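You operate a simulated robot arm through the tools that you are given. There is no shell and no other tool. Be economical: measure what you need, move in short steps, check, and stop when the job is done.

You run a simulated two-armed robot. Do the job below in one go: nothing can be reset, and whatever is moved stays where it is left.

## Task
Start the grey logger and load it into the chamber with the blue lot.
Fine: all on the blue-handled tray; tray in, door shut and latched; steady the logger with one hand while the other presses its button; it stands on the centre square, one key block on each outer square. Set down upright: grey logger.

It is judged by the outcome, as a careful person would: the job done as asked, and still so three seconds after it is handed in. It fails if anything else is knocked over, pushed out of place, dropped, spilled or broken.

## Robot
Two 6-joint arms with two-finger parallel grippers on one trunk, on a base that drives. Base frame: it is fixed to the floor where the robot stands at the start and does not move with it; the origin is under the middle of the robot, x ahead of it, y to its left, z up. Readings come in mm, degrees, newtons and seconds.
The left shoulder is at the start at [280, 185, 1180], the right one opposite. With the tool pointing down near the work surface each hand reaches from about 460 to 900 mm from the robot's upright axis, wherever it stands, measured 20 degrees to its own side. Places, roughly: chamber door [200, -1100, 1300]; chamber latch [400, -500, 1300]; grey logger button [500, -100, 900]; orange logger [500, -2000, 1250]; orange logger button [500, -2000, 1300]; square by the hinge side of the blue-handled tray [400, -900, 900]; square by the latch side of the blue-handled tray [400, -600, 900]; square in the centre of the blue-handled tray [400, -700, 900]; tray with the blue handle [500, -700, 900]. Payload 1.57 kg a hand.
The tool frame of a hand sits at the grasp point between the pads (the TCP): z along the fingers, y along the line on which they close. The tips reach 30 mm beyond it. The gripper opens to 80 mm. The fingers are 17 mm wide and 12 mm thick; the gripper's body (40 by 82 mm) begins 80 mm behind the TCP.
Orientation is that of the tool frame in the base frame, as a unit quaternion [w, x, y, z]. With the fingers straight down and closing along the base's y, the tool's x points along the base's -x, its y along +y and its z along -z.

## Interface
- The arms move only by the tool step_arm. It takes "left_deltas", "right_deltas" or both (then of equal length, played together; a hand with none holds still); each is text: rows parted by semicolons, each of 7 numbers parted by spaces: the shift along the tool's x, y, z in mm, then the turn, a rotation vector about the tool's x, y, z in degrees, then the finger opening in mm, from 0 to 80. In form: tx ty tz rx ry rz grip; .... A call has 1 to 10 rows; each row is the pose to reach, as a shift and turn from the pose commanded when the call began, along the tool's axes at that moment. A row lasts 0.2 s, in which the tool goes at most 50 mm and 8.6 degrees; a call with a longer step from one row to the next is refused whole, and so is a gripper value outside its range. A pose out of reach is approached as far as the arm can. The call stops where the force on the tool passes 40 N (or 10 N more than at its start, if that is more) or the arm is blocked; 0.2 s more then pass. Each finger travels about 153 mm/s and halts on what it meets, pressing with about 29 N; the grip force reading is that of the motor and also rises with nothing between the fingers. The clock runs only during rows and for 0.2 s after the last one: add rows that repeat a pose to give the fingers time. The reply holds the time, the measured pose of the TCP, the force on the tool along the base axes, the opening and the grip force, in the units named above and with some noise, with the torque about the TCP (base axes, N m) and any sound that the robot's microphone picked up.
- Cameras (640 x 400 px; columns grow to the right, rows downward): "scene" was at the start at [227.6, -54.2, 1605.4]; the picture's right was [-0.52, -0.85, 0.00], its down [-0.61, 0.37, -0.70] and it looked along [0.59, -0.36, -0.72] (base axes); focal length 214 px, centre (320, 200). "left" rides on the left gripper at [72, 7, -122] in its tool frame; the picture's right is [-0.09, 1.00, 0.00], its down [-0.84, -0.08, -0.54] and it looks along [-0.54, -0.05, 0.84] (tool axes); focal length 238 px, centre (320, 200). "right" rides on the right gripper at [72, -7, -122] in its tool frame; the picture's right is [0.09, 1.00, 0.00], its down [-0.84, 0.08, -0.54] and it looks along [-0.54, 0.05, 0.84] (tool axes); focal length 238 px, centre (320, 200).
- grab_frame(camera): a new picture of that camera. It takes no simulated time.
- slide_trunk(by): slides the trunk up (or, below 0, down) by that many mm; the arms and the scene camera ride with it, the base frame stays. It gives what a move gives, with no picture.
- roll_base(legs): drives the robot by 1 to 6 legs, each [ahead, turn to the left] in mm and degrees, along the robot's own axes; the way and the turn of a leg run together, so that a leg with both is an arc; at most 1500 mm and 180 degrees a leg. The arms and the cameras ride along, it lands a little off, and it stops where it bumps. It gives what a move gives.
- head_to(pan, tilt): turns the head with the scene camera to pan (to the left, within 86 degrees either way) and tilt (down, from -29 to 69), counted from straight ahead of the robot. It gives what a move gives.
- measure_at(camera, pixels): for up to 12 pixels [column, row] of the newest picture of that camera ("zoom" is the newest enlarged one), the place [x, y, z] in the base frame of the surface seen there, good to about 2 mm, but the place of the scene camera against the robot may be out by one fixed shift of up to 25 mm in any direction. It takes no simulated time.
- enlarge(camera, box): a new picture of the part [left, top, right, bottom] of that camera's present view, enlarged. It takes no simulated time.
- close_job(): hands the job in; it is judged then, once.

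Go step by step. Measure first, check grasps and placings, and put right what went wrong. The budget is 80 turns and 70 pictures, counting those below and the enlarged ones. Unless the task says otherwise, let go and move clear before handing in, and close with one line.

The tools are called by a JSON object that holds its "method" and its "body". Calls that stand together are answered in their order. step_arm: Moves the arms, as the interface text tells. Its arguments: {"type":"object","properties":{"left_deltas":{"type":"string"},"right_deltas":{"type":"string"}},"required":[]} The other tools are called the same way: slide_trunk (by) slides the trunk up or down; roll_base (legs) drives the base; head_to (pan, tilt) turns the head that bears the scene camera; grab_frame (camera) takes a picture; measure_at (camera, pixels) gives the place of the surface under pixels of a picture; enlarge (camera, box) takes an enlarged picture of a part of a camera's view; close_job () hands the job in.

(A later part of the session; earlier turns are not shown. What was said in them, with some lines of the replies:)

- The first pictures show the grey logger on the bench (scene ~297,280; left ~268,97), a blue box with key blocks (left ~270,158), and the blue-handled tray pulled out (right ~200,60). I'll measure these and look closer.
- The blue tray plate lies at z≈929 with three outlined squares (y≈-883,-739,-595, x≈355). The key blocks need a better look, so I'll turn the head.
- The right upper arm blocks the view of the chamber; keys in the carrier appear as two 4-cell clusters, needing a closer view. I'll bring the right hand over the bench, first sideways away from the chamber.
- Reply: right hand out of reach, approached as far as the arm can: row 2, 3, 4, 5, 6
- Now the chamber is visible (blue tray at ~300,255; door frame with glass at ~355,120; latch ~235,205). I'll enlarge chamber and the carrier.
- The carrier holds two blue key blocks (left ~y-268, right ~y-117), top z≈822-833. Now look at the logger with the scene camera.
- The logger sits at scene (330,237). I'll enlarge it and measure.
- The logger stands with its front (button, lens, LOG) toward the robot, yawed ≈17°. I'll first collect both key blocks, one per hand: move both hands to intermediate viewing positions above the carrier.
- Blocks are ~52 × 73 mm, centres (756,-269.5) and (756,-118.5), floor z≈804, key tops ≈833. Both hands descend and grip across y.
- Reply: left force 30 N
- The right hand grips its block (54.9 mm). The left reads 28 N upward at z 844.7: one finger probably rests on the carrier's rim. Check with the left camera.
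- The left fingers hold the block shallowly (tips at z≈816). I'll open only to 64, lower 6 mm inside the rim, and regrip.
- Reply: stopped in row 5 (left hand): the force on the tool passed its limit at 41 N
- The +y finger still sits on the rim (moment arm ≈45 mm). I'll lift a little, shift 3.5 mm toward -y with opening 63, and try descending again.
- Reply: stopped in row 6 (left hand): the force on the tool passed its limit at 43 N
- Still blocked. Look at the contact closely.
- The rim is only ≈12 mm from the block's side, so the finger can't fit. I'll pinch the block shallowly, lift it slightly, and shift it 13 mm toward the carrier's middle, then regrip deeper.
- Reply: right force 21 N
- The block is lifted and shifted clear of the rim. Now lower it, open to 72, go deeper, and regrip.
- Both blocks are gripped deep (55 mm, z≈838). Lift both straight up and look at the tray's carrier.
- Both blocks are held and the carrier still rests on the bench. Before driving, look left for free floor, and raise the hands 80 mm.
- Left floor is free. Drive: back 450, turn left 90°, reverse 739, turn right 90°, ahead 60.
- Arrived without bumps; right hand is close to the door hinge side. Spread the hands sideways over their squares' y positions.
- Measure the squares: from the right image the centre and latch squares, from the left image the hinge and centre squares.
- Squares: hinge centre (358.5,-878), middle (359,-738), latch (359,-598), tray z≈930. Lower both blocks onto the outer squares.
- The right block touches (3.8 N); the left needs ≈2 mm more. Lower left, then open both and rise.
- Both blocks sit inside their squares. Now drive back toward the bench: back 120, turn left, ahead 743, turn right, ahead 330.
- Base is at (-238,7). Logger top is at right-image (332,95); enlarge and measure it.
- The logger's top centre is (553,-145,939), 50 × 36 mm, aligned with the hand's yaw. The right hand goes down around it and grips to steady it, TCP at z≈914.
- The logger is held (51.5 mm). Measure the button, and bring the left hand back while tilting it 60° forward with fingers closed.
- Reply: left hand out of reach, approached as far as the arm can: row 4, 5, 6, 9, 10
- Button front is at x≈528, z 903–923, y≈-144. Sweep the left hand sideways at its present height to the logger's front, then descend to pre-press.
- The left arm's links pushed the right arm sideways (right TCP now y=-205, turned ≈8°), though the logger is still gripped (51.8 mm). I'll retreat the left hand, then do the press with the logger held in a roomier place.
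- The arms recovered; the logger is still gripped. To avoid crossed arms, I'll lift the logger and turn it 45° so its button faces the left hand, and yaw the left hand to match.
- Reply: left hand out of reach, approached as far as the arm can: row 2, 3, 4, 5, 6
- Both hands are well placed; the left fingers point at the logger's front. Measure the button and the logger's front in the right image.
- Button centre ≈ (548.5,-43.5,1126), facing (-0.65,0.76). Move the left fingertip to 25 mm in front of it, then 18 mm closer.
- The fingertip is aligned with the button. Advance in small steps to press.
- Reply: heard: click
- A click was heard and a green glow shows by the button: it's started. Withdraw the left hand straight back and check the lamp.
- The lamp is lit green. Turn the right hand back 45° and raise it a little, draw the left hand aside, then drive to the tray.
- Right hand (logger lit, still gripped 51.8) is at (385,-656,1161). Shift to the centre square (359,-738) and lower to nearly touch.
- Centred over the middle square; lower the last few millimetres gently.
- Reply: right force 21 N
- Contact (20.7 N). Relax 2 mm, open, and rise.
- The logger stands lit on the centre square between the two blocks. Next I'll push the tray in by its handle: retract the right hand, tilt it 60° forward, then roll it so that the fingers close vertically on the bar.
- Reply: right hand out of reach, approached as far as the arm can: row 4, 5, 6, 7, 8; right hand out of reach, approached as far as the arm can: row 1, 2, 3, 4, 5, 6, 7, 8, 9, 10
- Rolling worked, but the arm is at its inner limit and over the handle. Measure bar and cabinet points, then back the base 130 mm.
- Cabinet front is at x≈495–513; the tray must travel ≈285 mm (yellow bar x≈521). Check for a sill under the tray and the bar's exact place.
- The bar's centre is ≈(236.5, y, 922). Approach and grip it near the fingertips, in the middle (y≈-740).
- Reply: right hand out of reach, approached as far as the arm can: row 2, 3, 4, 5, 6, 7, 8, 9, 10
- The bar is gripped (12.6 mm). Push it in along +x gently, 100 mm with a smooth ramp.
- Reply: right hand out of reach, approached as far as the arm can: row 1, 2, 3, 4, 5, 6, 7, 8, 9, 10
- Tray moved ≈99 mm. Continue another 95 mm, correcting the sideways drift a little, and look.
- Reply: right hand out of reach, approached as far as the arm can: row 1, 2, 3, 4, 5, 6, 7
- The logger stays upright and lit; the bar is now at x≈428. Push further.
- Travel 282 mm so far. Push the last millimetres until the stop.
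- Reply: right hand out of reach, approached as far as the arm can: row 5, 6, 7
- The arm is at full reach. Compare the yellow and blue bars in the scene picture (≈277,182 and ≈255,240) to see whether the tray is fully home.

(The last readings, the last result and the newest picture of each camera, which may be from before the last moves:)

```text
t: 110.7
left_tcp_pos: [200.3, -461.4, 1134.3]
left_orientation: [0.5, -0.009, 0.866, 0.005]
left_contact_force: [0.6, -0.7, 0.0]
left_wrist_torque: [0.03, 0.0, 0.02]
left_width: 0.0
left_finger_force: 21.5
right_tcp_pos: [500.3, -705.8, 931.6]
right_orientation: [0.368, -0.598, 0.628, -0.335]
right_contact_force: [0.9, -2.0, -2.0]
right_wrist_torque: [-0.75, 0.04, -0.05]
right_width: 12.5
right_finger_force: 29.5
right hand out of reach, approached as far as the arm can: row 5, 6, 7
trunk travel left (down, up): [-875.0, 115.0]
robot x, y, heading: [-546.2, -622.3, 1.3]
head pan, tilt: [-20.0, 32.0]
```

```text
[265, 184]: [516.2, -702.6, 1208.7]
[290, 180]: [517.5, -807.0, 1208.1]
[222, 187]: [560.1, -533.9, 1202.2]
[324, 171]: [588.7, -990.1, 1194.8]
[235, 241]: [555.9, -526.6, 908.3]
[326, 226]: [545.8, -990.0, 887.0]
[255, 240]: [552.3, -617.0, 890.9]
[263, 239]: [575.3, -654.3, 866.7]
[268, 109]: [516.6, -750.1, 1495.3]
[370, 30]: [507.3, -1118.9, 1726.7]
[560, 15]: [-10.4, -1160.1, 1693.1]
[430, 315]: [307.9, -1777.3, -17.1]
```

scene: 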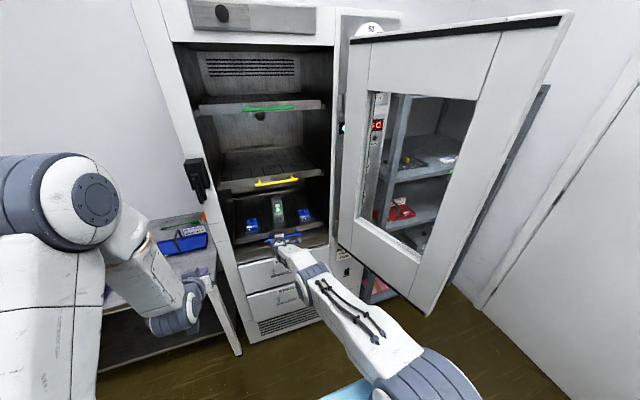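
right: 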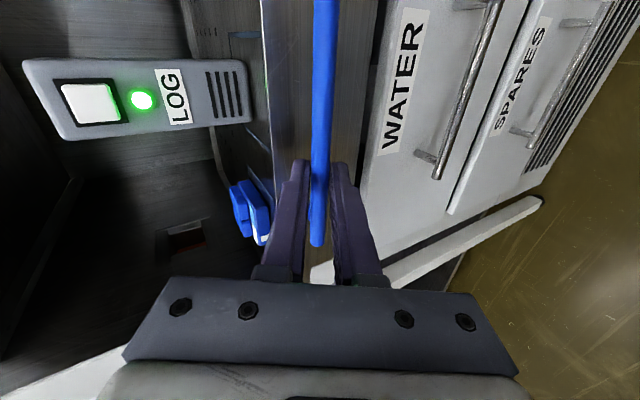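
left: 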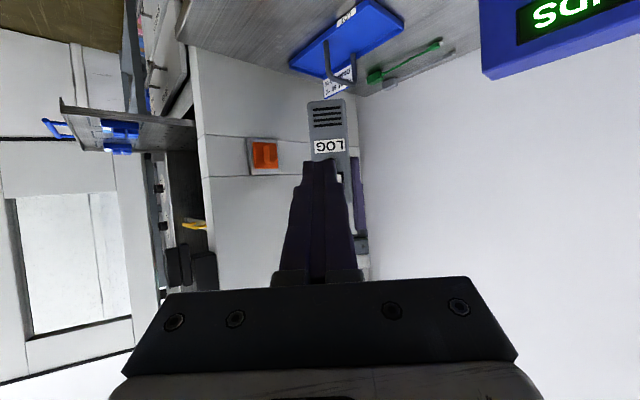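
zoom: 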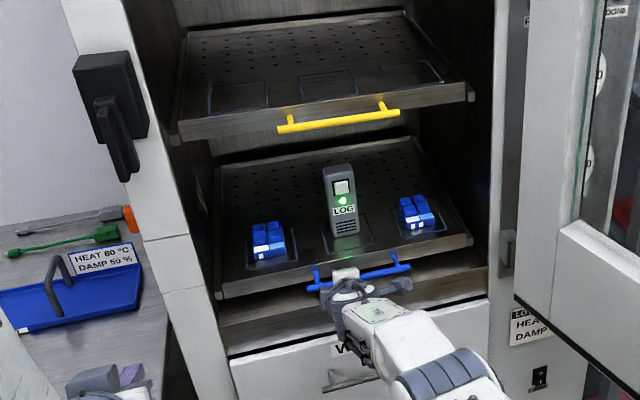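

{"method": "measure_at", "body": {"camera": "zoom", "pixels": [[385, 270], [402, 267], [360, 118], [390, 114], [230, 295], [460, 240], [200, 138], [460, 98]]}}

{"method": "roll_base", "body": {"legs": [[7, 0]]}}

```text
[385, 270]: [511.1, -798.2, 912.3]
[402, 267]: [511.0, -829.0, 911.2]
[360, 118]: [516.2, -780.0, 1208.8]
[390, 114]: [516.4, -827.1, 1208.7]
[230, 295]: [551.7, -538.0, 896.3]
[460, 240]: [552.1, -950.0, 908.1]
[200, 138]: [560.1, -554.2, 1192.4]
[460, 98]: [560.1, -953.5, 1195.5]
```

```text
t: 111.4
left_tcp_pos: [205.7, -462.3, 1133.3]
left_orientation: [0.5, -0.011, 0.866, 0.006]
left_contact_force: [-0.4, -0.2, -0.2]
left_wrist_torque: [0.01, -0.03, -0.01]
left_width: 0.2
left_finger_force: 20.9
right_tcp_pos: [508.3, -706.3, 932.4]
right_orientation: [0.367, -0.599, 0.628, -0.336]
right_contact_force: [5.3, -0.7, -4.2]
right_wrist_torque: [-0.34, 0.09, 0.6]
right_width: 12.5
right_finger_force: 29.9
trunk travel left (down, up): [-875.0, 115.0]
robot x, y, heading: [-538.6, -625.1, 1.3]
head pan, tilt: [-20.0, 32.0]
```

Tray should be home (511→≈518). Verify with a small extra push.

{"method": "step_arm", "body": {"right_deltas": "0 -1.5 2.6 0 0 0 0; 0 -2.5 4.3 0 0 0 0; 0 -2.5 4.3 0 0 0 0"}}

{"method": "enlarge", "body": {"camera": "scene", "box": [180, 140, 360, 280]}}

{"method": "measure_at", "body": {"camera": "zoom", "pixels": [[385, 268], [402, 265], [360, 118], [390, 114], [230, 295], [460, 238], [200, 138], [460, 98], [116, 140], [110, 70]]}}

```text
t: 112.2
left_tcp_pos: [206.8, -461.7, 1132.8]
left_orientation: [0.5, -0.009, 0.866, 0.004]
left_contact_force: [0.0, -0.1, -0.6]
left_wrist_torque: [0.02, -0.01, 0.0]
left_width: 0.0
left_finger_force: 21.9
right_tcp_pos: [509.0, -706.1, 933.1]
right_orientation: [0.367, -0.599, 0.628, -0.335]
right_contact_force: [2.2, 1.5, -9.0]
right_wrist_torque: [-0.71, 0.11, -0.12]
right_width: 12.6
right_finger_force: 29.2
right hand out of reach, approached as far as the arm can: row 2, 3
trunk travel left (down, up): [-875.0, 115.0]
robot x, y, heading: [-541.9, -625.9, 1.5]
head pan, tilt: [-20.0, 32.0]
```

```text
2.86 times, centred on (270, 210) of scene
```

zoom: 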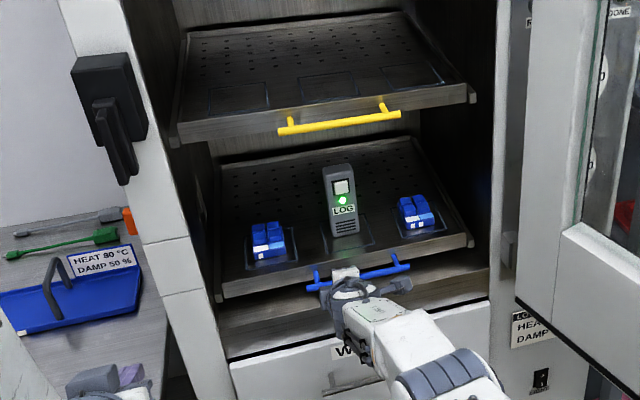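

```text
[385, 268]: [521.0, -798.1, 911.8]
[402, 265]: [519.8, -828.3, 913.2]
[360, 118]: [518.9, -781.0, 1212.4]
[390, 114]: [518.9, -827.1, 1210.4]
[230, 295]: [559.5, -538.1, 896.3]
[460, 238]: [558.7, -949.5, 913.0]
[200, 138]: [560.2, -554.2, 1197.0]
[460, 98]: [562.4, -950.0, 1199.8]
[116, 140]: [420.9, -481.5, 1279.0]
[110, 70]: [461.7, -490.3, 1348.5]
```

The blue bar (520) now aligns with the yellow one (519): tray is in. Release the bar and withdraw; then measure door points.

{"method": "step_arm", "body": {"right_deltas": "0 0 0 0 0 0 20; 0 0 0 0 0 0 40; 0 0 0 0 0 0 40; 0 0 -10 0 0 0 40; 0 0 -40 0 0 0 40; 0 0 -85 0 0 0 40; 0 0 -130 0 0 0 40; 0 0 -175 0 0 0 40; 0 0 -220 0 0 0 40; 0 0 -265 0 0 0 40"}}

{"method": "grab_frame", "body": {"camera": "scene"}}

{"method": "measure_at", "body": {"camera": "scene", "pixels": [[356, 60], [353, 150], [345, 235], [420, 290], [430, 300], [450, 200], [490, 80], [520, 100], [545, 40], [480, 250], [400, 70], [440, 305]]}}

{"method": "enlarge", "body": {"camera": "scene", "box": [150, 120, 270, 220]}}

```text
t: 114.4
left_tcp_pos: [206.2, -462.0, 1133.3]
left_orientation: [0.5, -0.009, 0.866, 0.005]
left_contact_force: [0.6, 0.7, -0.1]
left_wrist_torque: [-0.02, -0.01, -0.01]
left_width: 0.1
left_finger_force: 21.3
right_tcp_pos: [279.4, -709.9, 1067.4]
right_orientation: [0.364, -0.598, 0.629, -0.339]
right_contact_force: [0.3, 0.3, -0.4]
right_wrist_torque: [0.0, 0.0, -0.01]
right_width: 40.2
right_finger_force: 0.1
right hand out of reach, approached as far as the arm can: row 4, 5, 9
trunk travel left (down, up): [-875.0, 115.0]
robot x, y, heading: [-539.0, -627.0, 1.1]
head pan, tilt: [-20.0, 32.0]
```

```text
10 pictures are left
```

scene: 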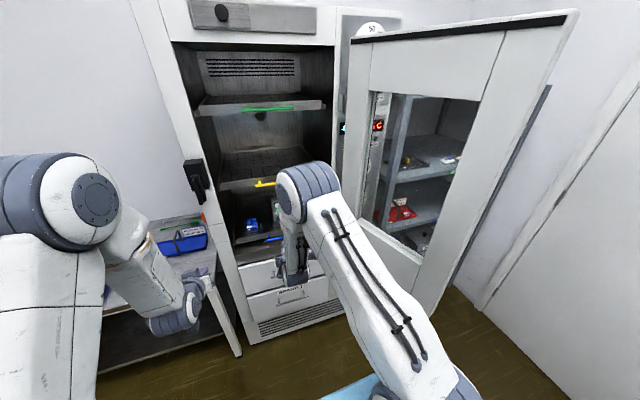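

```text
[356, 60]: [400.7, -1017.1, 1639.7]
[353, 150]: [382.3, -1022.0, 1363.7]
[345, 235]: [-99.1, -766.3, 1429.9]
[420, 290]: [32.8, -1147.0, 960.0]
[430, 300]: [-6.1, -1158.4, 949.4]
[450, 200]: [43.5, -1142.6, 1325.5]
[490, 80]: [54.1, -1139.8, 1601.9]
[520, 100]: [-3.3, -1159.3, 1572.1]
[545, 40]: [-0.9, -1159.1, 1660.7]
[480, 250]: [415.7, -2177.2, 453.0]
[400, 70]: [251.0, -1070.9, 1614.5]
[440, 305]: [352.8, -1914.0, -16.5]
```

```text
4.00 times, centred on (210, 170) of scene
```

zoom: 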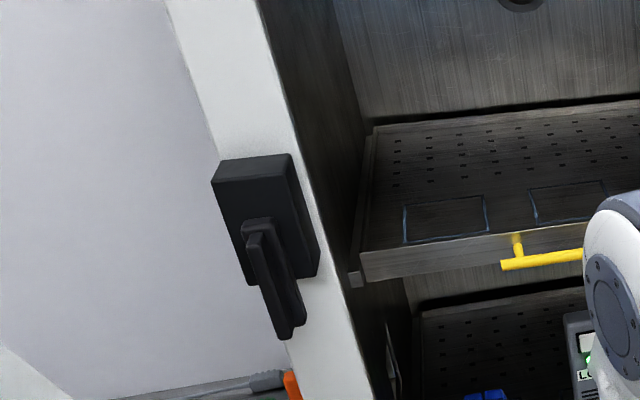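

The door stands open ≈109°, hinge near (470,-993), free edge near (-12,-1155), the robot sees its inner face. I'll hook its free edge with the right hand's open fingers: back the base and un-roll the right hand while moving it toward the door.

{"method": "roll_base", "body": {"legs": [[-170, 0]]}}

{"method": "step_arm", "body": {"right_deltas": "19 -11 -13 0 0 8.6 40; 38 -22 -26 0 0 17.2 60; 57 -33 -39 0 0 25.8 80; 76 -44 -52 0 0 34.4 80; 95 -55 -65 0 0 43 80; 114 -66 -78 0 0 51.6 80; 133 -77 -91 0 0 60.2 80; 152 -88 -104 0 0 68.8 80; 171 -99 -117 0 0 77.4 80; 191 -109 -130 0 0 86 80"}}

{"method": "grab_frame", "body": {"camera": "right"}}

```text
t: 115.9
left_tcp_pos: [34.9, -464.5, 1133.5]
left_orientation: [0.5, -0.009, 0.866, 0.004]
left_contact_force: [0.4, 0.2, -0.2]
left_wrist_torque: [-0.01, -0.02, -0.03]
left_width: 0.0
left_finger_force: 21.5
right_tcp_pos: [107.8, -712.2, 1067.5]
right_orientation: [0.366, -0.597, 0.628, -0.339]
right_contact_force: [0.0, -0.2, -0.4]
right_wrist_torque: [0.0, 0.04, 0.0]
right_width: 39.9
right_finger_force: 0.0
trunk travel left (down, up): [-875.0, 115.0]
robot x, y, heading: [-709.7, -624.5, 1.1]
head pan, tilt: [-20.0, 32.0]
```

```text
t: 118.1
left_tcp_pos: [34.0, -465.2, 1132.8]
left_orientation: [0.501, -0.009, 0.865, 0.005]
left_contact_force: [0.7, -0.1, 0.1]
left_wrist_torque: [-0.03, 0.0, -0.01]
left_width: 0.0
left_finger_force: 21.4
right_tcp_pos: [37.2, -773.6, 1210.5]
right_orientation: [0.499, 0.015, 0.866, -0.014]
right_contact_force: [-0.6, -0.2, 0.6]
right_wrist_torque: [0.02, -0.01, -0.02]
right_width: 80.1
right_finger_force: 0.1
right hand out of reach, approached as far as the arm can: row 1, 2, 3, 4, 5, 6, 7, 8, 9, 10
trunk travel left (down, up): [-875.0, 115.0]
robot x, y, heading: [-712.7, -630.8, 1.3]
head pan, tilt: [-20.0, 32.0]
```

```text
8 pictures are left
```

right: 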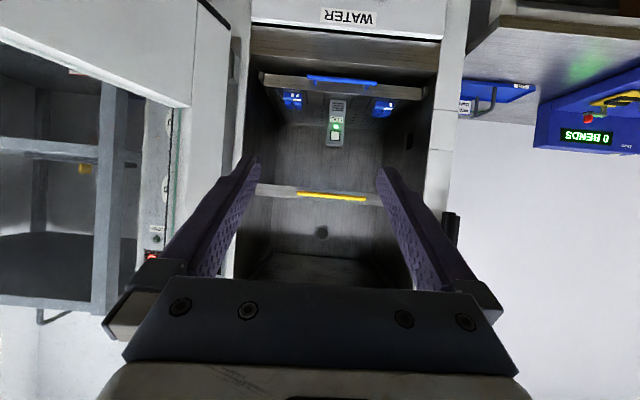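

The right hand can't get that far sideways with this yaw, so I'll move the base to y≈-1025 instead: back 150, turn left, reverse 395, turn right.

{"method": "roll_base", "body": {"legs": [[-160, 0], [0, 88.7], [-395, 0], [0, -90]]}}

{"method": "grab_frame", "body": {"camera": "right"}}

```text
t: 129.1
left_tcp_pos: [-123.5, -866.0, 1134.5]
left_orientation: [0.501, -0.007, 0.865, 0.004]
left_contact_force: [-0.1, 0.8, -0.3]
left_wrist_torque: [-0.01, 0.03, -0.04]
left_width: 0.0
left_finger_force: 20.9
right_tcp_pos: [-121.4, -1173.9, 1210.1]
right_orientation: [0.499, 0.017, 0.866, -0.016]
right_contact_force: [-0.1, -0.3, 0.0]
right_wrist_torque: [-0.03, 0.04, 0.03]
right_width: 80.1
right_finger_force: 0.0
trunk travel left (down, up): [-875.0, 115.0]
robot x, y, heading: [-871.6, -1025.1, 1.0]
head pan, tilt: [-20.0, 32.0]
```

```text
7 pictures are left
```

right: 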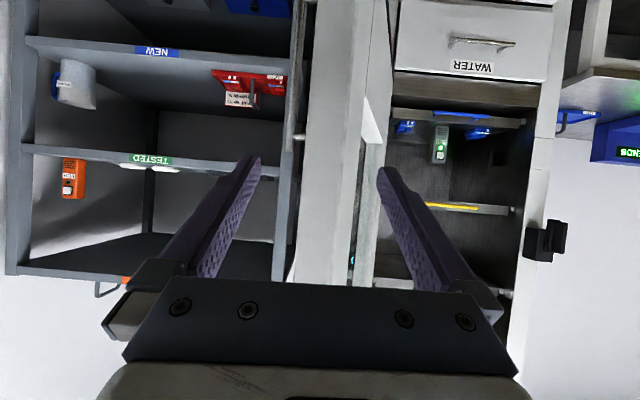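

The door's edge is the white strip between columns ~300 and ~365. Measure it.

{"method": "measure_at", "body": {"camera": "right", "pixels": [[310, 150], [330, 150], [350, 150], [362, 150], [310, 220], [330, 220], [350, 220], [365, 220], [330, 80], [300, 250], [370, 100], [300, 150]]}}

```text
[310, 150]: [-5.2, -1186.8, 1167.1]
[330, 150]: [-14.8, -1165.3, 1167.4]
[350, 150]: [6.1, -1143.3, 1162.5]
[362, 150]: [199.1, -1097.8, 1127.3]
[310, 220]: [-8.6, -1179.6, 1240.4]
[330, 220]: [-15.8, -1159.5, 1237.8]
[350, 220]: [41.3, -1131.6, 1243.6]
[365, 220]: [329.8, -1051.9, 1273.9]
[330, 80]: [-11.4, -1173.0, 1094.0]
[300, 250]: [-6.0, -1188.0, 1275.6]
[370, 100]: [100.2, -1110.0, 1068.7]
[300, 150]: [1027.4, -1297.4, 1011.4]
```

Edge spans y≈-1190…-1148 at x≈-12; the open fingers (y -1214…-1134) straddle it. Drive ahead 110 mm, then drag the edge toward +y.

{"method": "roll_base", "body": {"legs": [[110, 0]]}}

{"method": "step_arm", "body": {"right_deltas": "0 15 0 0 0 0 80; 0 35 0 0 0 0 80; 0 60 0 0 0 0 80; 0 90 0 0 0 0 80; 0 120 0 0 0 0 80; 0 150 0 0 0 0 80; 0 180 0 0 0 0 80; 0 210 0 0 0 0 80; 0 240 0 0 0 0 80; 0 265 0 0 0 0 80"}}

{"method": "grab_frame", "body": {"camera": "right"}}

```text
t: 130.3
left_tcp_pos: [-9.5, -865.6, 1134.1]
left_orientation: [0.501, -0.006, 0.865, 0.003]
left_contact_force: [0.1, 0.4, -0.5]
left_wrist_torque: [0.01, 0.01, -0.02]
left_width: 0.0
left_finger_force: 21.7
right_tcp_pos: [-9.5, -1175.3, 1210.6]
right_orientation: [0.499, 0.018, 0.866, -0.017]
right_contact_force: [0.6, -0.5, -0.3]
right_wrist_torque: [0.0, 0.02, -0.01]
right_width: 80.1
right_finger_force: 0.1
trunk travel left (down, up): [-875.0, 115.0]
robot x, y, heading: [-757.3, -1020.9, 0.9]
head pan, tilt: [-20.0, 32.0]
```

```text
t: 132.5
left_tcp_pos: [-7.9, -822.0, 1132.9]
left_orientation: [0.499, -0.047, 0.865, 0.026]
left_contact_force: [0.0, 0.4, 0.7]
left_wrist_torque: [0.01, -0.05, -0.03]
left_width: 0.1
left_finger_force: 21.7
right_tcp_pos: [5.4, -925.9, 1202.0]
right_orientation: [0.492, 0.023, 0.87, -0.028]
right_contact_force: [0.5, -0.3, 0.5]
right_wrist_torque: [-0.01, -0.03, -0.01]
right_width: 80.1
right_finger_force: 0.2
trunk travel left (down, up): [-875.0, 115.0]
robot x, y, heading: [-757.3, -1021.7, 0.8]
head pan, tilt: [-20.0, 32.0]
```

```text
6 pictures are left
```

right: 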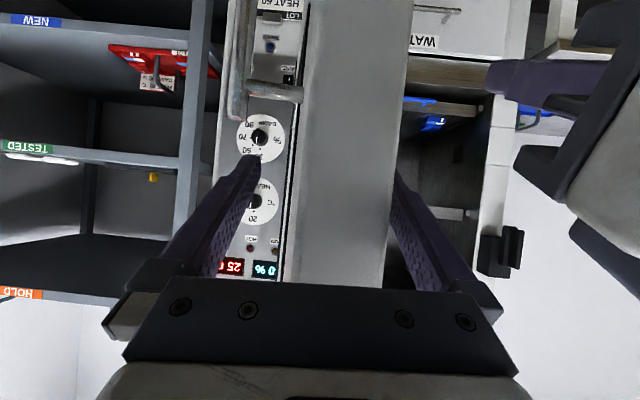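

The door swings along (white edge at columns 300–405). The left hand was nudged, so move it aside; measure the door edge.

{"method": "measure_at", "body": {"camera": "right", "pixels": [[305, 150], [350, 150], [405, 150], [295, 250], [350, 250], [270, 92], [240, 110], [400, 60]]}}

{"method": "step_arm", "body": {"left_deltas": "0 40 0 0 0 0 0; 0 80 0 0 0 0 0; 0 120 0 0 0 0 0; 0 150 -30 0 0 0 0"}}

```text
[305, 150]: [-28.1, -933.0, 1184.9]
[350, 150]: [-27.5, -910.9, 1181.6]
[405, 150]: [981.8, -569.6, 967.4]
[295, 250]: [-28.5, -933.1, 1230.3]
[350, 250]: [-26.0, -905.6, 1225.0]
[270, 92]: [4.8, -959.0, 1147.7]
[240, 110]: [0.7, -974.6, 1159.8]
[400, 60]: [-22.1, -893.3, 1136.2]
```

```text
t: 133.5
left_tcp_pos: [-38.6, -716.7, 1149.5]
left_orientation: [0.5, -0.004, 0.866, 0.001]
left_contact_force: [0.5, 0.2, -0.7]
left_wrist_torque: [-0.02, -0.01, -0.01]
left_width: 0.2
left_finger_force: 20.7
right_tcp_pos: [3.3, -910.9, 1206.0]
right_orientation: [0.499, 0.018, 0.866, -0.017]
right_contact_force: [0.6, 0.1, 0.3]
right_wrist_torque: [-0.03, -0.02, 0.01]
right_width: 80.1
right_finger_force: 0.0
trunk travel left (down, up): [-875.0, 115.0]
robot x, y, heading: [-755.0, -1017.5, 0.5]
head pan, tilt: [-20.0, 32.0]
```

Door edge is now centred at y≈-911 (φ≈170°), centred between the fingers. Back out, re-centre the arm, shift the base 245 mm toward +y, and hook again.

{"method": "roll_base", "body": {"legs": [[-160, 0]]}}

{"method": "step_arm", "body": {"right_deltas": "0 -45 0 0 0 0 80; 0 -90 0 0 0 0 80; 0 -135 0 0 0 0 80; 0 -180 0 0 0 0 80; 0 -225 0 0 0 0 80; 0 -250 0 0 0 0 80"}}

{"method": "roll_base", "body": {"legs": [[0, 89.5], [247, 0], [0, -90]]}}

{"method": "grab_frame", "body": {"camera": "right"}}

```text
t: 134.9
left_tcp_pos: [-194.8, -718.6, 1149.6]
left_orientation: [0.5, -0.006, 0.866, 0.002]
left_contact_force: [-0.2, 0.2, -0.5]
left_wrist_torque: [0.0, -0.01, -0.03]
left_width: 0.0
left_finger_force: 21.1
right_tcp_pos: [-154.3, -912.5, 1206.7]
right_orientation: [0.499, 0.019, 0.866, -0.019]
right_contact_force: [-0.2, 0.0, 0.0]
right_wrist_torque: [0.0, 0.04, 0.01]
right_width: 80.2
right_finger_force: 0.0
trunk travel left (down, up): [-875.0, 115.0]
robot x, y, heading: [-915.4, -1024.0, 0.8]
head pan, tilt: [-20.0, 32.0]
```

```text
t: 136.3
left_tcp_pos: [-196.1, -719.0, 1149.6]
left_orientation: [0.501, -0.006, 0.865, 0.003]
left_contact_force: [0.5, -0.3, -0.5]
left_wrist_torque: [-0.02, 0.02, 0.01]
left_width: 0.1
left_finger_force: 21.3
right_tcp_pos: [-165.2, -1164.4, 1208.3]
right_orientation: [0.499, 0.018, 0.866, -0.017]
right_contact_force: [-0.2, -0.9, -0.1]
right_wrist_torque: [0.02, -0.01, -0.02]
right_width: 79.9
right_finger_force: 0.1
trunk travel left (down, up): [-875.0, 115.0]
robot x, y, heading: [-912.9, -1027.6, 0.7]
head pan, tilt: [-20.0, 32.0]
```

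```text
t: 145.8
left_tcp_pos: [-194.6, -480.3, 1149.4]
left_orientation: [0.501, -0.001, 0.865, 0.0]
left_contact_force: [0.6, 0.3, 0.3]
left_wrist_torque: [0.01, -0.01, 0.0]
left_width: 0.0
left_finger_force: 21.7
right_tcp_pos: [-168.5, -925.5, 1209.7]
right_orientation: [0.499, 0.023, 0.866, -0.02]
right_contact_force: [-0.1, -0.9, 0.3]
right_wrist_torque: [-0.02, 0.02, -0.02]
right_width: 80.1
right_finger_force: 0.0
trunk travel left (down, up): [-875.0, 115.0]
robot x, y, heading: [-916.4, -777.3, 0.1]
head pan, tilt: [-20.0, 32.0]
```

```text
5 pictures are left
```

right: 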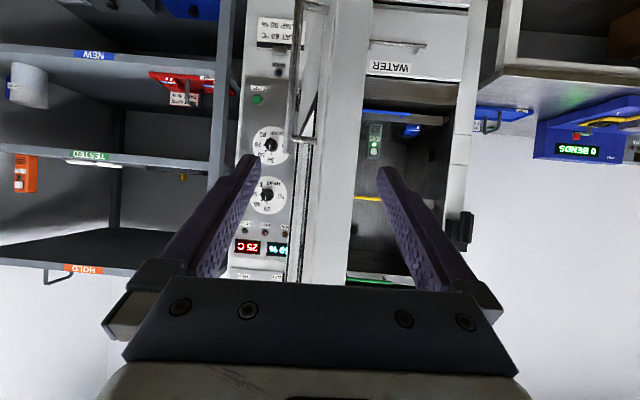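

{"method": "measure_at", "body": {"camera": "right", "pixels": [[322, 150], [345, 150], [358, 150], [310, 230], [340, 230], [295, 80], [296, 40], [310, 130]]}}

```text
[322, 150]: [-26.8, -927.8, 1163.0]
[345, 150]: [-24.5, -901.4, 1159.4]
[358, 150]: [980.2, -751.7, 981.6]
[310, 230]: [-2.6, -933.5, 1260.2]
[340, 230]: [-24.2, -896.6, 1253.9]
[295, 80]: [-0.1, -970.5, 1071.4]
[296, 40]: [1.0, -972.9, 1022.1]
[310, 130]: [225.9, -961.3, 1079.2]
```

Edge centre is y≈-911. Shift the hand 12 mm, drive ahead 160, and drag the edge along its arc with a slowly turning wrist.

{"method": "step_arm", "body": {"right_deltas": "0 12 0 0 0 0 80; 0 12 0 0 0 0 80"}}

{"method": "roll_base", "body": {"legs": [[160, 0]]}}

{"method": "step_arm", "body": {"right_deltas": "0 15 0 1.7 0 1 80; -1 40 2 3.5 0 2 80; -4 70 7 5.2 0 3 80; -8 100 15 7 0 4 80; -15 130 26 8.7 0 5 80; -22 160 39 10.4 0 6 80; -31 190 54 12 0 7 80; -40 215 69 13.8 0 8 80; -46 230 80 15.5 0 9 80; -46 230 80 17.3 0 10 80"}}

{"method": "grab_frame", "body": {"camera": "right"}}

```text
t: 146.4
left_tcp_pos: [-194.8, -479.8, 1150.6]
left_orientation: [0.501, -0.002, 0.866, 0.0]
left_contact_force: [0.1, 0.3, 0.3]
left_wrist_torque: [0.01, 0.02, 0.01]
left_width: 0.0
left_finger_force: 21.5
right_tcp_pos: [-166.4, -911.2, 1209.4]
right_orientation: [0.498, 0.022, 0.867, -0.02]
right_contact_force: [0.0, -0.2, -0.7]
right_wrist_torque: [0.01, 0.01, -0.01]
right_width: 80.4
right_finger_force: 0.0
trunk travel left (down, up): [-875.0, 115.0]
robot x, y, heading: [-916.2, -777.1, 0.0]
head pan, tilt: [-20.0, 32.0]
```

```text
t: 147.8
left_tcp_pos: [-33.7, -480.6, 1151.0]
left_orientation: [0.5, -0.002, 0.866, 0.001]
left_contact_force: [0.7, -0.3, 0.5]
left_wrist_torque: [0.02, -0.02, 0.02]
left_width: 0.2
left_finger_force: 21.5
right_tcp_pos: [-8.0, -912.5, 1209.8]
right_orientation: [0.499, 0.023, 0.866, -0.021]
right_contact_force: [-0.6, 0.0, -0.3]
right_wrist_torque: [0.0, -0.01, 0.03]
right_width: 80.1
right_finger_force: 0.1
trunk travel left (down, up): [-875.0, 115.0]
robot x, y, heading: [-756.4, -775.4, -0.2]
head pan, tilt: [-20.0, 32.0]
```

```text
t: 150.0
left_tcp_pos: [-35.2, -480.5, 1149.6]
left_orientation: [0.501, 0.0, 0.866, -0.001]
left_contact_force: [0.8, 0.6, 0.4]
left_wrist_torque: [-0.02, 0.02, 0.01]
left_width: 0.0
left_finger_force: 21.8
right_tcp_pos: [98.1, -690.1, 1206.0]
right_orientation: [0.489, 0.173, 0.848, -0.108]
right_contact_force: [0.1, 0.7, -0.5]
right_wrist_torque: [0.0, 0.02, -0.04]
right_width: 80.1
right_finger_force: 0.2
trunk travel left (down, up): [-875.0, 115.0]
robot x, y, heading: [-758.8, -780.2, -0.0]
head pan, tilt: [-20.0, 32.0]
```

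```text
4 pictures are left
```

right: 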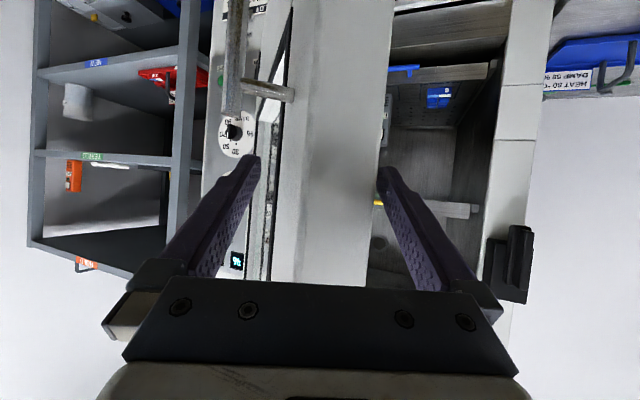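

The door follows the hand (force ~0). Measure the edge and continue along the arc.

{"method": "measure_at", "body": {"camera": "right", "pixels": [[305, 150], [340, 150], [375, 150], [290, 250], [350, 250], [265, 90]]}}

{"method": "step_arm", "body": {"right_deltas": "-3.1 29.7 4.7 3.5 0 2 80; -7.7 60.6 11.7 7 0 4 80; -13.6 92.7 21.1 10.5 0 6 80; -20.4 123.4 32 14 0 8 80; -29.5 152.9 47.2 17.5 0 10 80; -40.2 180.5 64.9 21 0 12 80"}}

```text
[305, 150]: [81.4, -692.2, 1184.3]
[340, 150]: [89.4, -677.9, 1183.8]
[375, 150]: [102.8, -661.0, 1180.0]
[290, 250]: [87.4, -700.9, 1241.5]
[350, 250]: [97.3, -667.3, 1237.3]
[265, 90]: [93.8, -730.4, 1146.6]
```

```text
t: 151.4
left_tcp_pos: [-33.5, -480.1, 1147.9]
left_orientation: [0.5, -0.001, 0.866, 0.0]
left_contact_force: [0.7, 0.0, -0.1]
left_wrist_torque: [-0.01, 0.02, 0.0]
left_width: 0.0
left_finger_force: 20.9
right_tcp_pos: [109.0, -654.7, 1193.8]
right_orientation: [0.468, 0.301, 0.81, -0.182]
right_contact_force: [0.7, -0.5, -0.2]
right_wrist_torque: [-0.02, 0.01, -0.01]
right_width: 79.9
right_finger_force: 0.1
right hand out of reach, approached as far as the arm can: row 3, 4, 5, 6
trunk travel left (down, up): [-875.0, 115.0]
robot x, y, heading: [-753.3, -779.2, -0.2]
head pan, tilt: [-20.0, 32.0]
```

The edge was near (92,-680) (φ≈140°) and the right hand is at its limit. Clear the left hand further aside, then withdraw the right hand along its fingers and close it.

{"method": "step_arm", "body": {"left_deltas": "0 40 0 0 0 0 0; 0 80 0 0 0 0 0; 0 120 0 0 0 0 0; 0 150 0 0 0 0 0"}}

{"method": "step_arm", "body": {"right_deltas": "0 0 -20 0 0 0 80; 0 0 -45 0 0 0 80; 0 0 -70 0 0 0 80; 0 0 -95 0 0 0 80; 0 0 -115 0 0 0 80"}}

```text
t: 152.4
left_tcp_pos: [-34.1, -331.2, 1151.4]
left_orientation: [0.499, -0.001, 0.866, 0.0]
left_contact_force: [0.9, 0.5, 0.6]
left_wrist_torque: [0.0, 0.01, 0.02]
left_width: 0.0
left_finger_force: 21.1
right_tcp_pos: [108.4, -656.0, 1193.7]
right_orientation: [0.468, 0.301, 0.811, -0.181]
right_contact_force: [-0.1, -1.0, -0.7]
right_wrist_torque: [0.02, -0.03, -0.04]
right_width: 79.9
right_finger_force: 0.0
trunk travel left (down, up): [-875.0, 115.0]
robot x, y, heading: [-755.2, -780.5, -0.1]
head pan, tilt: [-20.0, 32.0]
```

```text
t: 153.6
left_tcp_pos: [-32.7, -331.7, 1151.3]
left_orientation: [0.5, 0.0, 0.866, -0.001]
left_contact_force: [0.0, 0.5, -0.3]
left_wrist_torque: [-0.04, -0.01, 0.01]
left_width: 0.0
left_finger_force: 21.4
right_tcp_pos: [33.8, -594.0, 1244.2]
right_orientation: [0.468, 0.302, 0.811, -0.182]
right_contact_force: [0.0, -0.5, 0.7]
right_wrist_torque: [-0.02, 0.03, 0.01]
right_width: 80.1
right_finger_force: 0.1
right hand out of reach, approached as far as the arm can: row 4, 5
trunk travel left (down, up): [-875.0, 115.0]
robot x, y, heading: [-757.7, -779.1, 0.3]
head pan, tilt: [-20.0, 32.0]
```

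Withdrawn clear of the edge. Back the base, straighten and close the right hand while moving it to the outer side of the door, then look.

{"method": "roll_base", "body": {"legs": [[-130, 0]]}}

{"method": "step_arm", "body": {"right_deltas": "-3 -21 20 -6.3 0 -3.6 40; -6 -43 39 -12.7 0 -7.2 0; -9 -64 59 -19 0 -10.8 0; -13 -85 79 -25.3 0 -14.5 0; -16 -107 98 -31.7 0 -18 0; -19 -128 118 -38 0 -21.7 0"}}

{"method": "grab_frame", "body": {"camera": "scene"}}

```text
t: 154.9
left_tcp_pos: [-162.2, -332.8, 1151.2]
left_orientation: [0.5, 0.0, 0.866, -0.001]
left_contact_force: [0.5, 0.1, -0.8]
left_wrist_torque: [0.0, 0.01, -0.01]
left_width: 0.1
left_finger_force: 20.7
right_tcp_pos: [-96.0, -596.7, 1244.3]
right_orientation: [0.468, 0.302, 0.81, -0.182]
right_contact_force: [-0.6, -0.1, -0.4]
right_wrist_torque: [-0.02, 0.0, -0.02]
right_width: 79.9
right_finger_force: 0.1
trunk travel left (down, up): [-875.0, 115.0]
robot x, y, heading: [-884.4, -781.5, -0.1]
head pan, tilt: [-20.0, 32.0]
```

```text
t: 156.3
left_tcp_pos: [-162.1, -331.1, 1151.1]
left_orientation: [0.5, 0.0, 0.866, -0.001]
left_contact_force: [0.1, -0.1, -0.5]
left_wrist_torque: [-0.03, -0.03, -0.03]
left_width: 0.1
left_finger_force: 21.4
right_tcp_pos: [51.6, -576.0, 1255.0]
right_orientation: [0.499, 0.029, 0.866, -0.023]
right_contact_force: [0.0, -0.3, 0.0]
right_wrist_torque: [-0.01, -0.03, -0.05]
right_width: 0.0
right_finger_force: 21.4
right hand out of reach, approached as far as the arm can: row 1, 2, 3, 4, 5, 6
trunk travel left (down, up): [-875.0, 115.0]
robot x, y, heading: [-885.6, -779.1, 0.2]
head pan, tilt: [-20.0, 32.0]
```

```text
3 pictures are left
```

scene: 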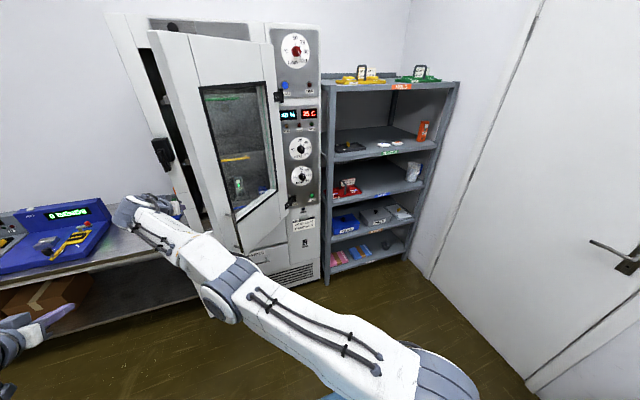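

The door is now mostly closed with its outer face toward me. Measure it, back off a bit, and bring the closed right hand in front of its outer face.

{"method": "measure_at", "body": {"camera": "scene", "pixels": [[160, 60], [200, 150], [205, 200], [235, 240], [190, 100], [270, 80], [280, 150], [275, 95], [163, 150], [290, 203], [225, 70], [250, 210]]}}

{"method": "roll_base", "body": {"legs": [[-90, 0]]}}

{"method": "step_arm", "body": {"right_deltas": "0 -40 0 0 0 0 0; 0 -80 0 0 0 0 0; 0 -120 0 0 0 0 0; 0 -160 0 0 0 0 0"}}

```text
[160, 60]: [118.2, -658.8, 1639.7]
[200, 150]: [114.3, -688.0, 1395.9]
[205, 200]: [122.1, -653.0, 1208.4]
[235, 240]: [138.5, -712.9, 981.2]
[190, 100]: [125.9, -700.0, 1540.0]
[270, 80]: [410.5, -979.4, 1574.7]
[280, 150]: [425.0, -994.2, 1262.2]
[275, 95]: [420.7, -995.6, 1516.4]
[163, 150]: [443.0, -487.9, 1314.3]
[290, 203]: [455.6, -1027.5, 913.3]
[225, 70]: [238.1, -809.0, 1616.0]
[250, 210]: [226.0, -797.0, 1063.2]
```

```text
t: 157.4
left_tcp_pos: [-253.1, -332.8, 1150.8]
left_orientation: [0.5, -0.002, 0.866, 0.001]
left_contact_force: [0.9, -0.5, 0.7]
left_wrist_torque: [-0.01, 0.01, 0.02]
left_width: 0.0
left_finger_force: 21.5
right_tcp_pos: [-37.4, -577.1, 1254.8]
right_orientation: [0.498, 0.032, 0.866, -0.025]
right_contact_force: [0.6, 0.0, 0.3]
right_wrist_torque: [0.01, 0.02, -0.03]
right_width: 0.1
right_finger_force: 21.2
trunk travel left (down, up): [-875.0, 115.0]
robot x, y, heading: [-976.6, -777.8, -0.3]
head pan, tilt: [-20.0, 32.0]
```

```text
t: 158.4
left_tcp_pos: [-252.5, -332.0, 1151.2]
left_orientation: [0.5, 0.0, 0.866, -0.001]
left_contact_force: [-0.5, -0.1, -0.6]
left_wrist_torque: [0.02, 0.02, 0.01]
left_width: 0.2
left_finger_force: 22.2
right_tcp_pos: [34.5, -686.4, 1272.3]
right_orientation: [0.497, 0.032, 0.867, -0.026]
right_contact_force: [0.0, -0.3, -0.2]
right_wrist_torque: [0.0, -0.01, -0.03]
right_width: 0.2
right_finger_force: 21.5
right hand out of reach, approached as far as the arm can: row 1, 2, 3, 4
trunk travel left (down, up): [-875.0, 115.0]
robot x, y, heading: [-973.5, -779.4, 0.0]
head pan, tilt: [-20.0, 32.0]
```

The outer face runs at 45° from (126,-700) to (410,-979). Turn 3.5° right so that the fist faces the door panel at y≈-745, then drive ahead to push it.

{"method": "roll_base", "body": {"legs": [[0, -3.5], [330, 0]]}}

```text
t: 161.0
left_tcp_pos: [102.7, -400.2, 1150.6]
left_orientation: [0.5, 0.027, 0.865, -0.016]
left_contact_force: [0.5, 0.6, 0.1]
left_wrist_torque: [0.01, 0.0, -0.01]
left_width: 0.1
left_finger_force: 20.8
right_tcp_pos: [366.0, -772.6, 1273.0]
right_orientation: [0.496, 0.058, 0.865, -0.04]
right_contact_force: [-1.0, -0.3, -0.3]
right_wrist_torque: [-0.02, -0.03, -0.01]
right_width: 0.0
right_finger_force: 21.0
trunk travel left (down, up): [-875.0, 115.0]
robot x, y, heading: [-648.5, -798.9, -4.0]
head pan, tilt: [-20.0, 32.0]
```

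No resistance yet; the fist is at x≈392 on the panel. For the last part I'll push on the stile near the latch with the left hand: retract the right, bring the left to y≈-550.

{"method": "step_arm", "body": {"right_deltas": "20 0 -34 0 0 0 0; 40 0 -69 0 0 0 0; 60 0 -104 0 0 0 0; 75 0 -130 0 0 0 0; 75 0 -130 0 0 0 0; 75 0 -130 0 0 0 0; 75 0 -130 0 0 0 0", "left_deltas": "0 0 0 0 0 0 0; -20 -23 20 0 0 0 0; -42 -46 43 0 0 0 0; -64 -70 65 0 0 0 0; -85 -93 87 0 0 0 0; -106 -117 109 0 0 0 0; -128 -140 131 0 0 0 0"}}

{"method": "grab_frame", "body": {"camera": "left"}}

```text
t: 162.6
left_tcp_pos: [274.3, -551.7, 1195.4]
left_orientation: [0.5, 0.027, 0.866, -0.016]
left_contact_force: [0.2, -0.2, -0.2]
left_wrist_torque: [-0.01, 0.0, 0.01]
left_width: 0.1
left_finger_force: 21.0
right_tcp_pos: [216.9, -750.6, 1274.1]
right_orientation: [0.496, 0.06, 0.865, -0.041]
right_contact_force: [-0.3, 0.2, 0.1]
right_wrist_torque: [-0.03, 0.0, 0.0]
right_width: 0.0
right_finger_force: 21.2
right hand out of reach, approached as far as the arm can: row 1
trunk travel left (down, up): [-875.0, 115.0]
robot x, y, heading: [-650.3, -797.7, -3.8]
head pan, tilt: [-20.0, 32.0]
```

```text
2 pictures are left
```

left: 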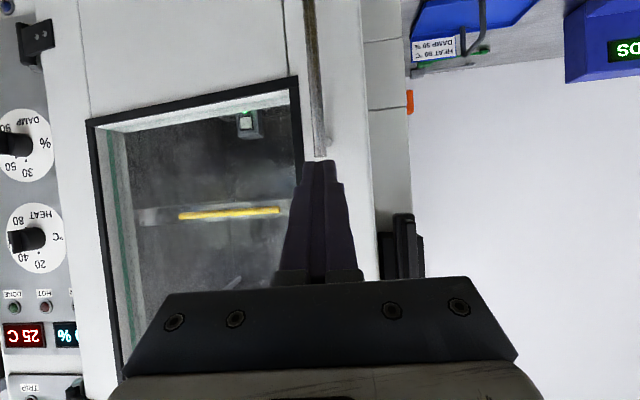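

The door is nearly closed; the fingertip points at the stile just above the bar handle. Measure stile, bar, latch and panel.

{"method": "measure_at", "body": {"camera": "left", "pixels": [[345, 60], [345, 120], [350, 180], [360, 230], [320, 120], [320, 150], [70, 60], [270, 60], [402, 230], [415, 250], [385, 100], [366, 150]]}}

```text
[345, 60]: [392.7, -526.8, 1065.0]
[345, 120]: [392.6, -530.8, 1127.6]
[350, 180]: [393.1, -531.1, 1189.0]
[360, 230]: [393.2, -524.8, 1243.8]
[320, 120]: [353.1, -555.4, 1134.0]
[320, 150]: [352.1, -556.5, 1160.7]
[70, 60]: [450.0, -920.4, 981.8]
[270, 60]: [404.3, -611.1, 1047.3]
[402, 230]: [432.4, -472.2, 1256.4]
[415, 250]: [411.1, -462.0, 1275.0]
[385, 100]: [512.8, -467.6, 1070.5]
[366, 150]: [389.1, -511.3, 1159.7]
```

The edge needs ≈62 mm more. Raise the fist 15 mm above the bar end, drive 125 ahead, then finish with the arm feeling the force.

{"method": "step_arm", "body": {"left_deltas": "-7 8 -4 0 0 0 0; -13 15 -7.5 0 0 0 0"}}

{"method": "roll_base", "body": {"legs": [[125, 0]]}}

{"method": "step_arm", "body": {"left_deltas": "-4 0 7 0 0 0 0; -8 0 14 0 0 0 0; -12 0 20.8 0 0 0 0; -15 0 26 0 0 0 0; -18 0 31 0 0 0 0; -20 0 34.6 0 0 0 0"}}

```text
t: 163.2
left_tcp_pos: [273.4, -534.8, 1211.9]
left_orientation: [0.5, 0.026, 0.865, -0.016]
left_contact_force: [0.2, -0.8, 0.8]
left_wrist_torque: [-0.02, -0.02, 0.02]
left_width: 0.4
left_finger_force: 20.8
right_tcp_pos: [217.2, -750.1, 1274.0]
right_orientation: [0.497, 0.059, 0.865, -0.04]
right_contact_force: [-0.6, 0.2, -0.5]
right_wrist_torque: [0.01, 0.0, 0.02]
right_width: 0.1
right_finger_force: 21.7
trunk travel left (down, up): [-875.0, 115.0]
robot x, y, heading: [-647.9, -799.3, -3.9]
head pan, tilt: [-20.0, 32.0]
```

```text
t: 164.4
left_tcp_pos: [397.2, -544.9, 1211.3]
left_orientation: [0.501, 0.027, 0.865, -0.016]
left_contact_force: [-0.4, -0.3, 0.7]
left_wrist_torque: [0.01, -0.02, 0.0]
left_width: 0.2
left_finger_force: 21.6
right_tcp_pos: [341.9, -758.1, 1274.6]
right_orientation: [0.496, 0.06, 0.865, -0.041]
right_contact_force: [-0.7, 0.0, -0.1]
right_wrist_torque: [0.0, 0.01, -0.01]
right_width: 0.1
right_finger_force: 21.2
trunk travel left (down, up): [-875.0, 115.0]
robot x, y, heading: [-524.0, -809.5, -3.9]
head pan, tilt: [-20.0, 32.0]
```

```text
t: 165.9
left_tcp_pos: [433.3, -545.0, 1211.9]
left_orientation: [0.498, 0.027, 0.867, -0.016]
left_contact_force: [-26.1, -4.7, 10.3]
left_wrist_torque: [-0.06, -0.07, -0.07]
left_width: 0.2
left_finger_force: 21.2
right_tcp_pos: [340.9, -757.1, 1275.9]
right_orientation: [0.496, 0.059, 0.865, -0.041]
right_contact_force: [0.2, -0.4, -0.5]
right_wrist_torque: [-0.01, 0.0, 0.01]
right_width: 0.1
right_finger_force: 21.6
trunk travel left (down, up): [-875.0, 115.0]
robot x, y, heading: [-522.5, -807.1, -3.8]
head pan, tilt: [-20.0, 32.0]
stopped in row 6 (left hand): the force on the tool passed its limit at 43 N (the readings are from after the stop); the commanded pose is now the measured one
```

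The door is against its stop (43 N). Now the latch: look at it with the left camera.

{"method": "enlarge", "body": {"camera": "left", "box": [330, 120, 530, 300]}}

{"method": "measure_at", "body": {"camera": "zoom", "pixels": [[240, 200], [260, 240], [280, 200], [240, 300], [280, 300], [310, 300], [200, 200], [180, 250], [260, 170], [300, 250], [330, 320], [150, 150]]}}

```text
2.22 times, centred on (430, 210) of left
```

zoom: 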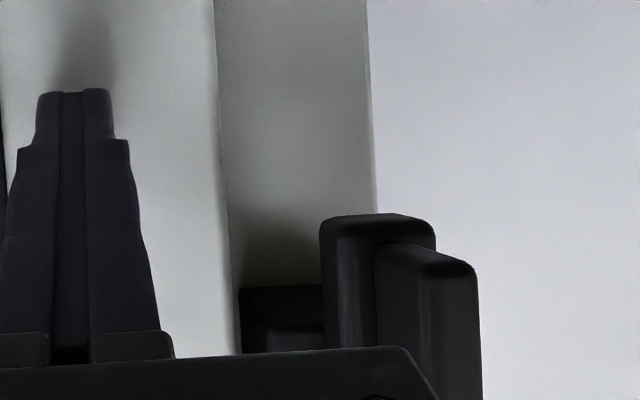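

```text
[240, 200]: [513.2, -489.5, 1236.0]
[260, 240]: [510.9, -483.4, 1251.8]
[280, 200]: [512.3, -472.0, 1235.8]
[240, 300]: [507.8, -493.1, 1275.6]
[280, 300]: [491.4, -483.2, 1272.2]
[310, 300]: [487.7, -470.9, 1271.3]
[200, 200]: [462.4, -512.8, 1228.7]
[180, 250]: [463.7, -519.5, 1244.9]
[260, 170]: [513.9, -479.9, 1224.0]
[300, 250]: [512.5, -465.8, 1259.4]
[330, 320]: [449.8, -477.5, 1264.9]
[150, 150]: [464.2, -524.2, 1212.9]
```

The lever hangs from the box centre (pivot ≈ y -470, z 1324, end z≈1245, x 411–450), and the door face is at x≈463. I'll bring the left fist to the lever's +y side, so I can swing it over the door.

{"method": "step_arm", "body": {"left_deltas": "25 -3 -43 0 0 0 0; 47 -6 -80 0 0 0 0; 31 34 -92.6 0 0 0 0; 15 74 -105 0 0 0 0; -1.2 114 -117 0 0 0 0; -20.4 116.3 -84.4 0 0 0 0; -41 119 -49 0 0 0 0; -41 119 -49 0 0 0 0"}}

{"method": "measure_at", "body": {"camera": "left", "pixels": [[345, 60]]}}

```text
t: 167.8
left_tcp_pos: [422.7, -424.0, 1270.7]
left_orientation: [0.496, 0.027, 0.868, -0.016]
left_contact_force: [0.5, 0.0, -0.1]
left_wrist_torque: [0.01, -0.01, 0.01]
left_width: 0.2
left_finger_force: 21.3
right_tcp_pos: [342.9, -757.6, 1274.2]
right_orientation: [0.496, 0.059, 0.865, -0.041]
right_contact_force: [0.7, 0.0, -0.1]
right_wrist_torque: [-0.01, 0.01, -0.02]
right_width: 0.2
right_finger_force: 22.1
trunk travel left (down, up): [-875.0, 115.0]
robot x, y, heading: [-524.7, -809.1, -4.0]
head pan, tilt: [-20.0, 32.0]
```

```text
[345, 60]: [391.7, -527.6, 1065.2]
```

In position at (423,-424,1271). Sweep the lever end toward the door along its arc.

{"method": "step_arm", "body": {"left_deltas": "2 -20 2.6 0 0 0 0; 5.3 -36.4 5.8 0 0 0 0; 5.2 -53.4 7 0 0 0 0; 1.3 -69.9 5.9 0 0 0 0; -7 -84.8 2.2 0 0 0 0; -17.2 -96.8 -3 0 0 0 0; -30 -105.8 -9.8 0 0 0 0; -34 -107 -12 0 0 0 0"}}

```text
t: 169.6
left_tcp_pos: [421.5, -530.2, 1296.9]
left_orientation: [0.492, 0.024, 0.87, -0.016]
left_contact_force: [-8.3, 6.7, -27.4]
left_wrist_torque: [-0.49, -0.39, 0.07]
left_width: 0.1
left_finger_force: 21.4
right_tcp_pos: [342.5, -756.3, 1273.3]
right_orientation: [0.496, 0.059, 0.866, -0.041]
right_contact_force: [0.1, 0.1, 0.2]
right_wrist_torque: [-0.04, -0.02, -0.02]
right_width: 0.0
right_finger_force: 20.9
trunk travel left (down, up): [-875.0, 115.0]
robot x, y, heading: [-519.3, -804.8, -3.6]
head pan, tilt: [-20.0, 32.0]
```

The lever has swung with the hand; 27 N down now, likely at its end stop. Push a few mm further to seat it.

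{"method": "step_arm", "body": {"left_deltas": "-4 0 -2 0 0 0 0; -8 0 -4 0 0 0 0; -12 0 -6 0 0 0 0"}}

```text
t: 170.1
left_tcp_pos: [418.3, -530.4, 1299.0]
left_orientation: [0.488, 0.023, 0.872, -0.018]
left_contact_force: [-9.9, -2.0, -5.5]
left_wrist_torque: [-0.03, -0.21, 0.19]
left_width: 0.2
left_finger_force: 21.1
right_tcp_pos: [341.1, -756.6, 1274.8]
right_orientation: [0.496, 0.06, 0.865, -0.041]
right_contact_force: [0.5, -0.6, 1.2]
right_wrist_torque: [-0.03, 0.0, -0.02]
right_width: 0.0
right_finger_force: 21.6
trunk travel left (down, up): [-875.0, 115.0]
robot x, y, heading: [-524.6, -808.6, -3.7]
head pan, tilt: [-20.0, 32.0]
stopped in row 2 (left hand): the force on the tool passed its limit at 42 N (the readings are from after the stop); the commanded pose is now the measured one
```

The lever hit its end stop (42 N). Withdraw the left hand down and back, then take the last picture with the left camera, which looks straight at the latch.

{"method": "step_arm", "body": {"left_deltas": "12 0 7 0 0 0 0; 32 -2.5 -27.5 0 0 0 0; 52 -5 -62 0 0 0 0; 72.6 -7.6 -96.5 0 0 0 0; 89 -10 -133 0 0 0 0; 99 7.7 -169 0 0 0 0; 100 52.6 -172 0 0 0 0; 102 97.5 -174 0 0 0 0"}}

{"method": "grab_frame", "body": {"camera": "left"}}

```text
t: 171.8
left_tcp_pos: [222.2, -419.8, 1302.6]
left_orientation: [0.489, 0.025, 0.872, -0.019]
left_contact_force: [-0.5, 0.6, 0.0]
left_wrist_torque: [0.0, -0.01, 0.0]
left_width: 0.1
left_finger_force: 21.3
right_tcp_pos: [341.5, -757.4, 1274.0]
right_orientation: [0.496, 0.06, 0.865, -0.042]
right_contact_force: [-0.1, 0.7, -0.7]
right_wrist_torque: [0.0, 0.0, 0.03]
right_width: 0.0
right_finger_force: 21.0
trunk travel left (down, up): [-875.0, 115.0]
robot x, y, heading: [-523.4, -806.4, -3.3]
head pan, tilt: [-20.0, 32.0]
```

```text
0 pictures are left
```

left: 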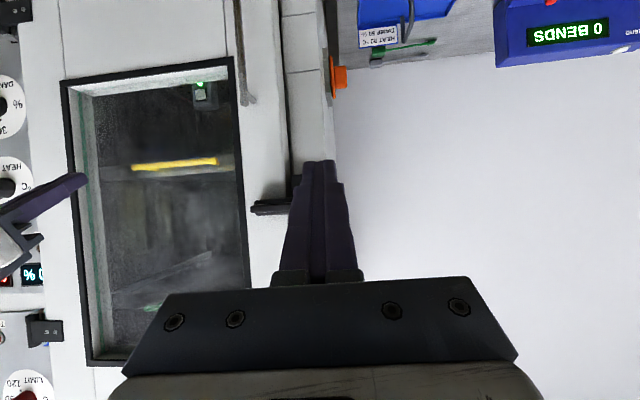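

The lever (250–290, 207) is now horizontal over the door's stile, and the logger's lamp shines inside. Verify by measuring lever and door face.

{"method": "measure_at", "body": {"camera": "left", "pixels": [[256, 208], [270, 207], [284, 207], [265, 150], [265, 240], [262, 60], [70, 50], [285, 130], [310, 100], [252, 300]]}}

```text
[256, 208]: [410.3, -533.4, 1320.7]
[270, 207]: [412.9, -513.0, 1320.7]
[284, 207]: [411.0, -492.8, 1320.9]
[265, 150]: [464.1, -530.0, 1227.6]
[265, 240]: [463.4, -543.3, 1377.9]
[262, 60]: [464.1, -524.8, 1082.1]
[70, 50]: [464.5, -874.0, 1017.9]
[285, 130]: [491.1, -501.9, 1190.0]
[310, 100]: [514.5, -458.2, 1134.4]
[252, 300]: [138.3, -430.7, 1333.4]
```

The door is flush (x≈464 at both the edge and hinge sides), and the lever is level across it (y -493…-533, z 1321). Back the robot clear and hand in.

{"method": "roll_base", "body": {"legs": [[-250, 0]]}}

{"method": "close_job", "body": {}}

```text
t: 173.7
left_tcp_pos: [-26.1, -403.5, 1302.9]
left_orientation: [0.489, 0.023, 0.872, -0.017]
left_contact_force: [-0.1, 0.3, 0.6]
left_wrist_torque: [0.01, 0.02, -0.01]
left_width: 0.0
left_finger_force: 21.3
right_tcp_pos: [96.1, -739.4, 1274.3]
right_orientation: [0.496, 0.059, 0.865, -0.042]
right_contact_force: [0.0, -0.4, -0.3]
right_wrist_torque: [0.02, 0.02, -0.03]
right_width: 0.0
right_finger_force: 21.0
trunk travel left (down, up): [-875.0, 115.0]
robot x, y, heading: [-769.2, -792.9, -3.5]
head pan, tilt: [-20.0, 32.0]
```

```text
The job is handed in.
```

The grey logger is running (green lamp lit) and upright on the centre square with a blue key block on each outer square, the tray is in, and the door is shut and latched; the emptied blue carrier may have shifted about 10 mm on the bench when a finger pressed its rim.
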